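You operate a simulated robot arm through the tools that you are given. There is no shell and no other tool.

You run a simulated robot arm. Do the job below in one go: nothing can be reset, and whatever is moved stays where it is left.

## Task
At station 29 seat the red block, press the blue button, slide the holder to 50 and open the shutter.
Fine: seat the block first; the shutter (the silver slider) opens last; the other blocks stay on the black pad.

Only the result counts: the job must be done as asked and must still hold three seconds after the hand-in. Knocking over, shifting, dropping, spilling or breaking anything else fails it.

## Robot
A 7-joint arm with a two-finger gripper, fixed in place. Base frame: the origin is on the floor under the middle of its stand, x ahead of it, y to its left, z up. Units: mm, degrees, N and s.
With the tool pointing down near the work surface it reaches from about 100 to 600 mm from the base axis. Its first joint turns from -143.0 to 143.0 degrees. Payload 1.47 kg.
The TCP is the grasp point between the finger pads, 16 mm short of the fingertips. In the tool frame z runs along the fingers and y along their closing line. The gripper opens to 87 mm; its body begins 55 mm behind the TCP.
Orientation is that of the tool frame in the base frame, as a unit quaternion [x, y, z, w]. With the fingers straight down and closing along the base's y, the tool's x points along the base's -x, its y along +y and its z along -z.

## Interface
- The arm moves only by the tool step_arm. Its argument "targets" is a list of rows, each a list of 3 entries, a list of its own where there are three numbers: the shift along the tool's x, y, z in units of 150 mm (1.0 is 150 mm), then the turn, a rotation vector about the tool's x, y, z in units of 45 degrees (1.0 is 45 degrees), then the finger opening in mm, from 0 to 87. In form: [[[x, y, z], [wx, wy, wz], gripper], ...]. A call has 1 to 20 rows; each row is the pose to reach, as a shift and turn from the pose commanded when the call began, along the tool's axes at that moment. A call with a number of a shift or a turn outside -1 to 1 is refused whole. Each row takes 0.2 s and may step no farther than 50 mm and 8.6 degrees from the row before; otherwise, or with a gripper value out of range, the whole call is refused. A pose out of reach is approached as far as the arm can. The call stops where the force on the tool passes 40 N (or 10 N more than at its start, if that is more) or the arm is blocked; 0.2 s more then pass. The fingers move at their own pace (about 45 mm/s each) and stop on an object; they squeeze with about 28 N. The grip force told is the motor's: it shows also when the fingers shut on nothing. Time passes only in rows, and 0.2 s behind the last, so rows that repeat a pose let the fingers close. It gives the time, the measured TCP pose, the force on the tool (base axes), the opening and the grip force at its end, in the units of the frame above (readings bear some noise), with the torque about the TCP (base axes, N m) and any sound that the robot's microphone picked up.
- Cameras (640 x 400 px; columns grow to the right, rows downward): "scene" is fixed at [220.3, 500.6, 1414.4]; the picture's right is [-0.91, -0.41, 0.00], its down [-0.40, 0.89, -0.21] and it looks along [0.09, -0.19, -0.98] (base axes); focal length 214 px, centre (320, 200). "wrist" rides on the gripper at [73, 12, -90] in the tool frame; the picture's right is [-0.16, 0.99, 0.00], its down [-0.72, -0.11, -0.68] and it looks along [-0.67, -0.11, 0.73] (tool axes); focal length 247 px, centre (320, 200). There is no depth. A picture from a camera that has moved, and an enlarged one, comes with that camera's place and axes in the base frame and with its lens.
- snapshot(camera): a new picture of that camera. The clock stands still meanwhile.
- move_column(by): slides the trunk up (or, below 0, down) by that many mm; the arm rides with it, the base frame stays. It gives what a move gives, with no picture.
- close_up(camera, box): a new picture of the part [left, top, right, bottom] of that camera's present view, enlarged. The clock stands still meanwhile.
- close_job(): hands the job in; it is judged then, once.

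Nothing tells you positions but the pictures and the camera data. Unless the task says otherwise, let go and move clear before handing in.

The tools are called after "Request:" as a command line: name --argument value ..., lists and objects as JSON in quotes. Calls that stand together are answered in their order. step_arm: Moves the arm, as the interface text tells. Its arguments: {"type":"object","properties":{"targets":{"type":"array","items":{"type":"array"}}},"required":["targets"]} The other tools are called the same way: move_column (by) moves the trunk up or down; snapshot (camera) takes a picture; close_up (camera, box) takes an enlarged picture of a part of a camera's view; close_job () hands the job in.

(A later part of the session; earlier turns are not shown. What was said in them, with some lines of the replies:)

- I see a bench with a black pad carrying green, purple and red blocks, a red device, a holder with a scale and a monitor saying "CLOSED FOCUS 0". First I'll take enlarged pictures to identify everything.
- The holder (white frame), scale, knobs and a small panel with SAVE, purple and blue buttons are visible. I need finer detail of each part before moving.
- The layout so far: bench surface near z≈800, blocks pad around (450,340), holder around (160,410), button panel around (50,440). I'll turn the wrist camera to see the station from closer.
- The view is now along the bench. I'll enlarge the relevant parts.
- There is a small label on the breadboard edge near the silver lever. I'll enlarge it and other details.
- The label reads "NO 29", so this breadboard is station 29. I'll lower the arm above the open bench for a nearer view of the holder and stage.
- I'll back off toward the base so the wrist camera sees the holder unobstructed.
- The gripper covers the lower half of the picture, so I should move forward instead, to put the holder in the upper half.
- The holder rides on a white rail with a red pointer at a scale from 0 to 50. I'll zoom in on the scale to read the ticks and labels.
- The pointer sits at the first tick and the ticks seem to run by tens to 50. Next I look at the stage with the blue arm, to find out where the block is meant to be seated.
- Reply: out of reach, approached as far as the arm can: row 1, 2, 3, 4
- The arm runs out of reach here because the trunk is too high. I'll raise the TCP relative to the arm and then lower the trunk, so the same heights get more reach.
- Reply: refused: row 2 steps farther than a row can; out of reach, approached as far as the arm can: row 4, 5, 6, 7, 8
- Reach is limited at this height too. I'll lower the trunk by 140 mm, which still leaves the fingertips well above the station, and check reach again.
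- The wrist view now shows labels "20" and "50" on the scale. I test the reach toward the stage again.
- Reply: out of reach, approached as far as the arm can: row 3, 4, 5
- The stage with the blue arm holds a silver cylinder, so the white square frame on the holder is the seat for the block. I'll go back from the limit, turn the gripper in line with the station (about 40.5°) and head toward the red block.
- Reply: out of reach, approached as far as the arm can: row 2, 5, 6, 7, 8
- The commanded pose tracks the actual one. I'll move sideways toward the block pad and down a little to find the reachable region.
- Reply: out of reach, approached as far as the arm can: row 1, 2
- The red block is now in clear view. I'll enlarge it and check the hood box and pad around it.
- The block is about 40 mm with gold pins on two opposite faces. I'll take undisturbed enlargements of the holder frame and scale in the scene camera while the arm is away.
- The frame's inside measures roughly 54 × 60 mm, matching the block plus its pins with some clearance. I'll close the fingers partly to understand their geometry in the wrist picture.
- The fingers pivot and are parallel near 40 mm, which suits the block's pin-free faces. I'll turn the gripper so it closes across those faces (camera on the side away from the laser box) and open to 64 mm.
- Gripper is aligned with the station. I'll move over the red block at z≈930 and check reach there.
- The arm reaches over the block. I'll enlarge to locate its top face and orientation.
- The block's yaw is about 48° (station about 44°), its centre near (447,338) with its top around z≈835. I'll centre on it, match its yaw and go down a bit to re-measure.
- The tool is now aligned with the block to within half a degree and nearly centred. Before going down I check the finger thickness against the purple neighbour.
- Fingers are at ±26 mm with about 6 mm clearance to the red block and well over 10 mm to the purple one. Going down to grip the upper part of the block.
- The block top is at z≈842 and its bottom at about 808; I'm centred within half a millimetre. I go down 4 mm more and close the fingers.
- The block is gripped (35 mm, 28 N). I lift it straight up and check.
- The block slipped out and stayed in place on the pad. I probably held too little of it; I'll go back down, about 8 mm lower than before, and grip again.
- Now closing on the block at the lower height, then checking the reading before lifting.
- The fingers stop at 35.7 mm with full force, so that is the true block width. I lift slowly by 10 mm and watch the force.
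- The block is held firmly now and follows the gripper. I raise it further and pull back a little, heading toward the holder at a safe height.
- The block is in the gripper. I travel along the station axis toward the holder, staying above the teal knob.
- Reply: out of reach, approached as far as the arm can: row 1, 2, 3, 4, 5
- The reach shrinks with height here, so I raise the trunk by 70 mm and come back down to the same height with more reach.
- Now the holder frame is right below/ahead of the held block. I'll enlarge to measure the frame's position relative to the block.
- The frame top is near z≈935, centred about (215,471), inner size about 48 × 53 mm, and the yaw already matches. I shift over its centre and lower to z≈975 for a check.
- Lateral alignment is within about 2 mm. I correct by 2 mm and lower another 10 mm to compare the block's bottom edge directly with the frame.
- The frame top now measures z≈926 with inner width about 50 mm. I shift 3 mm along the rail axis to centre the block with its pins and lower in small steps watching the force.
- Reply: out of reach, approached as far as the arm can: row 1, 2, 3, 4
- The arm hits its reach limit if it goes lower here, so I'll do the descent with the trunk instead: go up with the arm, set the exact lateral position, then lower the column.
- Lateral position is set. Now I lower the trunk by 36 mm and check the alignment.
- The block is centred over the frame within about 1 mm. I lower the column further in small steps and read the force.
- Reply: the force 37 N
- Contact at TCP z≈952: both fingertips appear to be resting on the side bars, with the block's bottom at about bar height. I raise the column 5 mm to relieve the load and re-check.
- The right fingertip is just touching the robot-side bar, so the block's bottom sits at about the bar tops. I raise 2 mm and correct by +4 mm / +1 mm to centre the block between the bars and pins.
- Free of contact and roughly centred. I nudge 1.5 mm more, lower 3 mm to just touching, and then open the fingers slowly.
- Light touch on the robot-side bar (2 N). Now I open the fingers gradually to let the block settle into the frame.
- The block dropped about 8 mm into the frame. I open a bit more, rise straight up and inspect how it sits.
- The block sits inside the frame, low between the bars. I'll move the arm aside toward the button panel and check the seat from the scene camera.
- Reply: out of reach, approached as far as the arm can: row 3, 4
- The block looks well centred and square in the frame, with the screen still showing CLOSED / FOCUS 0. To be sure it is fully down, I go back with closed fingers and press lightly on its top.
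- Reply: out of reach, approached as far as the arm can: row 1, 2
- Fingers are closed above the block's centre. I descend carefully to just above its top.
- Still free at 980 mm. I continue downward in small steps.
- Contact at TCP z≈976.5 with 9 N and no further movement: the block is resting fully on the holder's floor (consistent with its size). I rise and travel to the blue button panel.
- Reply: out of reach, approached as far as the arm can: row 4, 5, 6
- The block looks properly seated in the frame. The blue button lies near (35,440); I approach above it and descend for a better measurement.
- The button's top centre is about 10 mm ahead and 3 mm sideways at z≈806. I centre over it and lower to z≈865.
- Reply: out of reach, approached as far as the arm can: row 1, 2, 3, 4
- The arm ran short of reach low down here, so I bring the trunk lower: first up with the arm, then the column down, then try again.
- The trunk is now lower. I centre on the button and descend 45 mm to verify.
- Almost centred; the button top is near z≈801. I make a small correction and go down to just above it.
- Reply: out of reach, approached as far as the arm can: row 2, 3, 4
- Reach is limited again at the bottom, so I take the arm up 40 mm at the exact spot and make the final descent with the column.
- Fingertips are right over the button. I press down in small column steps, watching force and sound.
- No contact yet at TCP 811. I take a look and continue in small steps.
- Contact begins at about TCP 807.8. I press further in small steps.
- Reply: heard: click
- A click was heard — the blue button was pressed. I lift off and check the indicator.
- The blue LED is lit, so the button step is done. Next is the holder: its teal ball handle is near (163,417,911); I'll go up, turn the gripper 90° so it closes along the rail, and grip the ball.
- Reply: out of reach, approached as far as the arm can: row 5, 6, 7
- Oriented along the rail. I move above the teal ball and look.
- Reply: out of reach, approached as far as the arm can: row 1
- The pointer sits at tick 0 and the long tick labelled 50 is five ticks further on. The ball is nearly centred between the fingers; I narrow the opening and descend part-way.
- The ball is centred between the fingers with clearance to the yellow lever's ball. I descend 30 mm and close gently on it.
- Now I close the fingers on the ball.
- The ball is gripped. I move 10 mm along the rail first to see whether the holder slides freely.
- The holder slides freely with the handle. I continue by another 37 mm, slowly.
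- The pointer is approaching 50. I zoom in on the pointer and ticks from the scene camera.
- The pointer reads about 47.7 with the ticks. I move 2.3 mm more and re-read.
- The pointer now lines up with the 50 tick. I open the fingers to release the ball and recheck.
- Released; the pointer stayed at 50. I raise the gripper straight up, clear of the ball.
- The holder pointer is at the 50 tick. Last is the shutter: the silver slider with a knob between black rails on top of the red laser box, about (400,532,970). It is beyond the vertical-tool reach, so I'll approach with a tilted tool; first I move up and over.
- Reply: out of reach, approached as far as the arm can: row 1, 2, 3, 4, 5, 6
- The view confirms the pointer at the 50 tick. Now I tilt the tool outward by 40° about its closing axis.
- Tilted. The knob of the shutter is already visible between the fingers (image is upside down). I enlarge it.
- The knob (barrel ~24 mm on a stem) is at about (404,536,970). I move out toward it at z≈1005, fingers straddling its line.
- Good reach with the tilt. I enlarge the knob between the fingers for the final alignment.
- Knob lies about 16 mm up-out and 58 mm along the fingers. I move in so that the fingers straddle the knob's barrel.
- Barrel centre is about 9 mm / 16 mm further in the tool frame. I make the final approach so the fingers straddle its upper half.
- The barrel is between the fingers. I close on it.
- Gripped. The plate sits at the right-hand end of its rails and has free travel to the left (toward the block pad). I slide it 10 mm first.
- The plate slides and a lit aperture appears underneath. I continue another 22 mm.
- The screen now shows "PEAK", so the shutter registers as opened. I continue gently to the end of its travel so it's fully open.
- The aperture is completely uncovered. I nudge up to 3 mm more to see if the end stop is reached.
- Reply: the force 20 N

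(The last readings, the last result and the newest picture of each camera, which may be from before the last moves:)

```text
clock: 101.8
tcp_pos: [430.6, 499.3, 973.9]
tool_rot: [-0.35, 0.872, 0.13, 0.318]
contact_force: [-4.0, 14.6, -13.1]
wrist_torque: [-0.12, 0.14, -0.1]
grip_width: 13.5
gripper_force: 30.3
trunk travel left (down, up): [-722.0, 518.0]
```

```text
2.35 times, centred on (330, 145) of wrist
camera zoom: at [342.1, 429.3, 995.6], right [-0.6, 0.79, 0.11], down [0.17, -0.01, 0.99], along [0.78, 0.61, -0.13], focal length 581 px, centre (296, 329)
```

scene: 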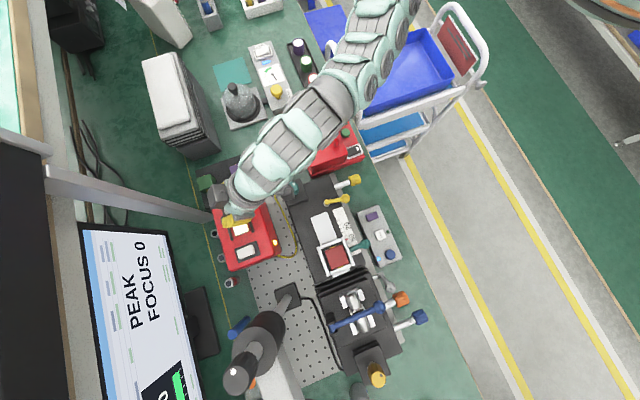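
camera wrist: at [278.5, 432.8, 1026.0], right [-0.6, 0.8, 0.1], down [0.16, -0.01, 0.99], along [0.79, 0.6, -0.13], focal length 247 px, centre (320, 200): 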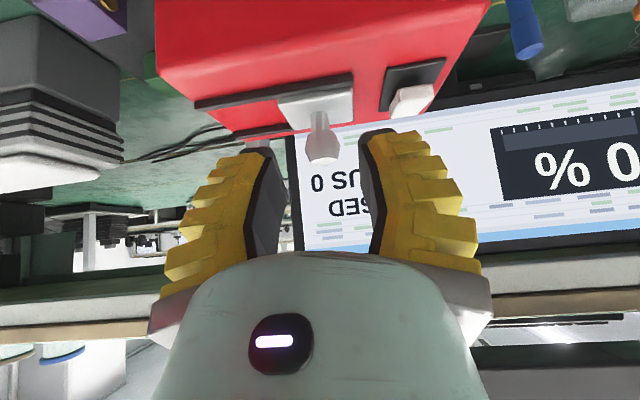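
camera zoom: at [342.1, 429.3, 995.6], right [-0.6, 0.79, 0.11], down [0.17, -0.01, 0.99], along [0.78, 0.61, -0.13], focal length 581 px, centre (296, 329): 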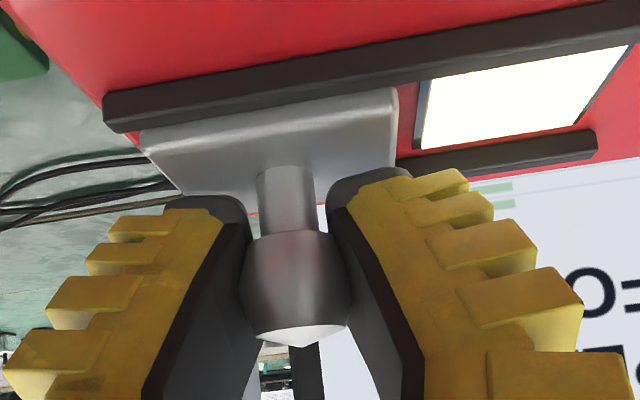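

That is the end stop (force rose, no further motion). I ease off the load, open the fingers and withdraw along the tool axis.

Request:
step_arm --targets '[[[0, 0.015, 0], [0, 0, 0], 5], [[0, 0.015, 0], [0, 0, 0], 5]]'

Request:
step_arm --targets '[[[0, 0, 0], [0, 0, 0], 15], [[0, 0, 0], [0, 0, 0], 22], [[0, 0, 0], [0, 0, 0], 30], [[0, 0, 0], [0, 0, 0], 36], [[0, 0, 0], [0, 0, 0], 36], [[0, 0, 0], [0, 0, 0], 36]]'

Request:
close_up --camera "wrist" --box '[220, 60, 440, 230]'

```text
clock: 102.4
tcp_pos: [430.8, 499.9, 972.8]
tool_rot: [-0.351, 0.871, 0.13, 0.318]
contact_force: [-8.6, 3.2, -4.0]
wrist_torque: [0.14, -0.1, 0.05]
grip_width: 13.3
gripper_force: 30.2
trunk travel left (down, up): [-722.0, 518.0]
```

```text
clock: 103.8
tcp_pos: [432.9, 499.6, 973.5]
tool_rot: [-0.349, 0.871, 0.128, 0.32]
contact_force: [0.8, -0.2, 0.1]
wrist_torque: [-0.03, 0.01, 0.0]
grip_width: 42.0
gripper_force: 4.0
trunk travel left (down, up): [-722.0, 518.0]
```

```text
2.35 times, centred on (330, 145) of wrist
camera zoom: at [343.8, 429.4, 995.5], right [-0.6, 0.8, 0.1], down [0.16, -0.01, 0.99], along [0.79, 0.61, -0.13], focal length 581 px, centre (296, 329)
```

zoom: 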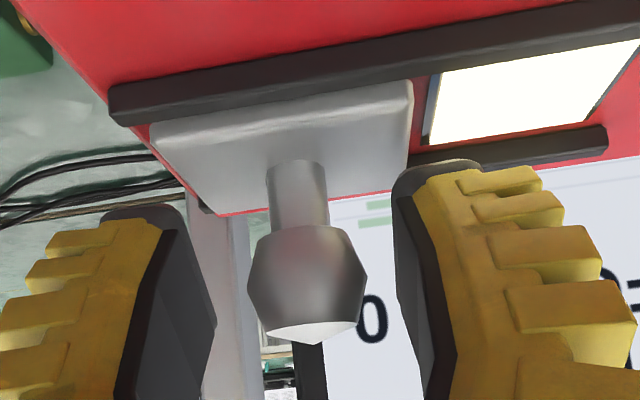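

Released; the slider stays open. I withdraw along the finger axis.

Request:
step_arm --targets '[[[0, 0, -0.1], [0, 0, 0], 40], [[0, 0, -0.3], [0, 0, 0], 40], [[0, 0, -0.55], [0, 0, 0], 40], [[0, 0, -0.8], [0, 0, 0], 40], [[0.1, 0, -0.9], [0, 0, 0], 40], [[0.1, 0, -0.9], [0, 0, 0], 40]]'

Request:
snapshot --camera "scene"

Request:
snapshot --camera "wrist"

```text
clock: 105.2
tcp_pos: [361.4, 430.6, 1066.2]
tool_rot: [-0.35, 0.871, 0.128, 0.32]
contact_force: [-1.2, 0.1, -1.0]
wrist_torque: [0.0, 0.01, 0.0]
grip_width: 45.9
gripper_force: 4.3
trunk travel left (down, up): [-722.0, 518.0]
```

```text
taken
```

scene: 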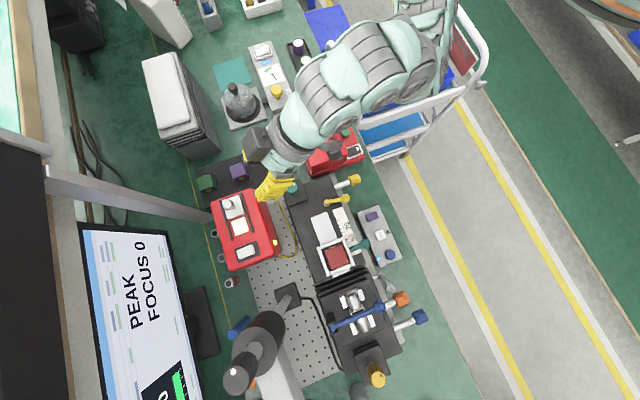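

```text
taken
camera wrist: at [272.2, 359.9, 1088.0], right [-0.6, 0.8, 0.1], down [0.16, -0.01, 0.99], along [0.79, 0.61, -0.13], focal length 247 px, centre (320, 200)
```

wrist: 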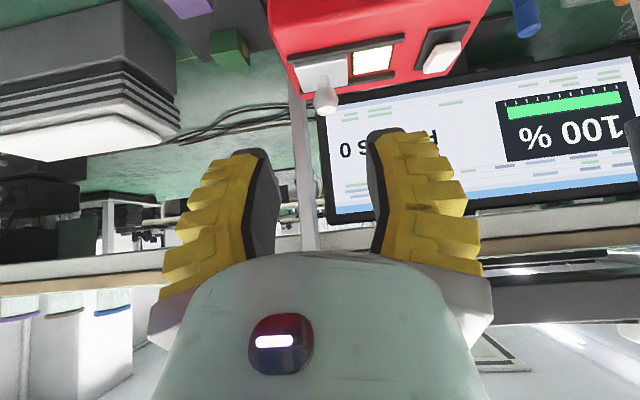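

The screen shows PEAK with 100 %, so everything seems to be in place. I move the arm further clear and check all four results.

Request:
step_arm --targets '[[[0.2, 0, -0.15], [0, 0, 0], 40], [[0.4, 0, -0.3], [0, 0, 0], 40], [[0.6, 0, -0.5], [0, 0, 0], 40], [[0.6, 0, -0.5], [0, 0, 0], 40]]'

Request:
close_up --camera "scene" --box '[300, 200, 400, 270]'

Request:
close_up --camera "scene" --box '[325, 213, 365, 243]'

Request:
close_up --camera "scene" --box '[190, 140, 310, 270]'

Request:
close_up --camera "scene" --box '[70, 220, 230, 400]'

```text
clock: 106.2
tcp_pos: [278.4, 350.2, 1067.2]
tool_rot: [-0.349, 0.872, 0.129, 0.319]
contact_force: [0.5, 0.1, -0.4]
wrist_torque: [0.01, 0.0, 0.01]
grip_width: 45.7
gripper_force: 3.8
trunk travel left (down, up): [-722.0, 518.0]
```

```text
5.71 times, centred on (350, 235) of scene
camera zoom: at [220.3, 500.6, 1414.4], right [-0.91, -0.41, 0.0], down [-0.4, 0.89, -0.21], along [0.09, -0.19, -0.98], focal length 1226 px, centre (149, 0)
```

zoom: 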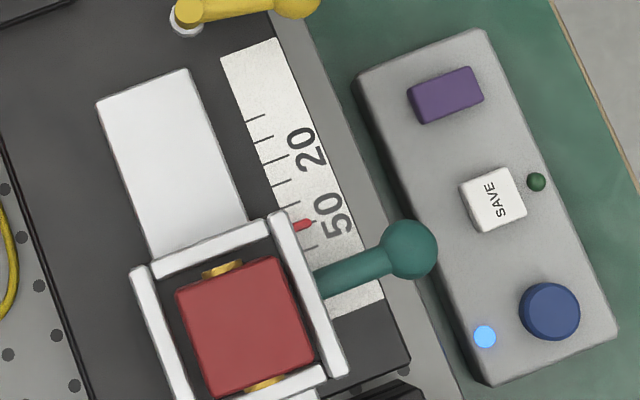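

```text
13.33 times, centred on (345, 228) of scene
camera zoom: at [220.3, 500.6, 1414.4], right [-0.91, -0.41, 0.0], down [-0.4, 0.89, -0.21], along [0.09, -0.19, -0.98], focal length 2860 px, centre (-13, -173)
```

zoom: 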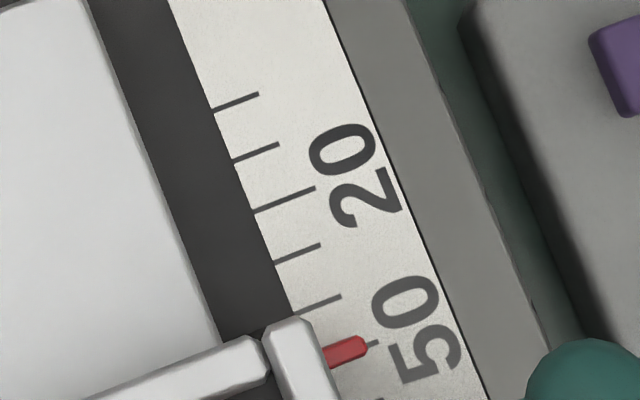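

```text
3.08 times, centred on (250, 205) of scene
camera zoom: at [220.3, 500.6, 1414.4], right [-0.91, -0.41, 0.0], down [-0.4, 0.89, -0.21], along [0.09, -0.19, -0.98], focal length 660 px, centre (535, 185)
```

zoom: 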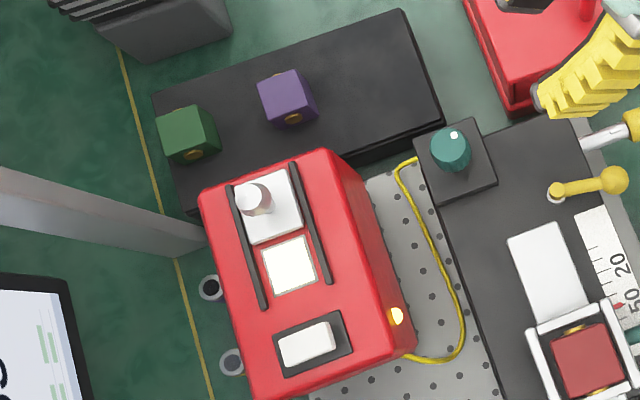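

```text
2.22 times, centred on (150, 310) of scene
camera zoom: at [220.3, 500.6, 1414.4], right [-0.91, -0.41, 0.0], down [-0.4, 0.89, -0.21], along [0.09, -0.19, -0.98], focal length 477 px, centre (698, -44)
```

zoom: 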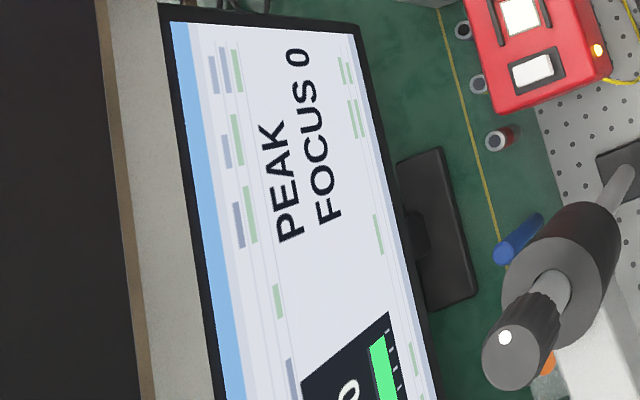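

Everything checks out: the red block sits in the holder frame, the blue LED is lit and the pointer is at 50. The shutter is fully open with the screen at PEAK 100 %, and the green and purple blocks are still on the pad. The gripper is clear, so I hand the job in.

Request:
close_job

```text
The job is handed in.
```

The job at station 29 is done and handed in; no verdict has come back yet. In my last pictures before handing in:

- **Red block:** it sits square in the white frame on the holder. I pressed its top with about 9 N and it did not move further. I took this frame to be the seat, as it was the only place there that fits the block.
- **Blue button:** pressing it gave a click, and its blue light came on and stayed on.
- **Holder:** the red pointer lines up with the 50 tick. It stayed there after I let go of the handle.
- **Shutter:** I opened it last, to its end stop, and the opening is fully uncovered. The screen changed from CLOSED to PEAK and the gauge reads 100 %. The "FOCUS 0" line on the screen never changed, and I did nothing about it.
- **Other blocks:** the green and purple blocks are still on the black pad.

The red block slipped out of my first grip, but it stayed in place on the pad. The second grip held. I let it drop about 8 mm into the frame. The arm was clear of the station when I handed in.
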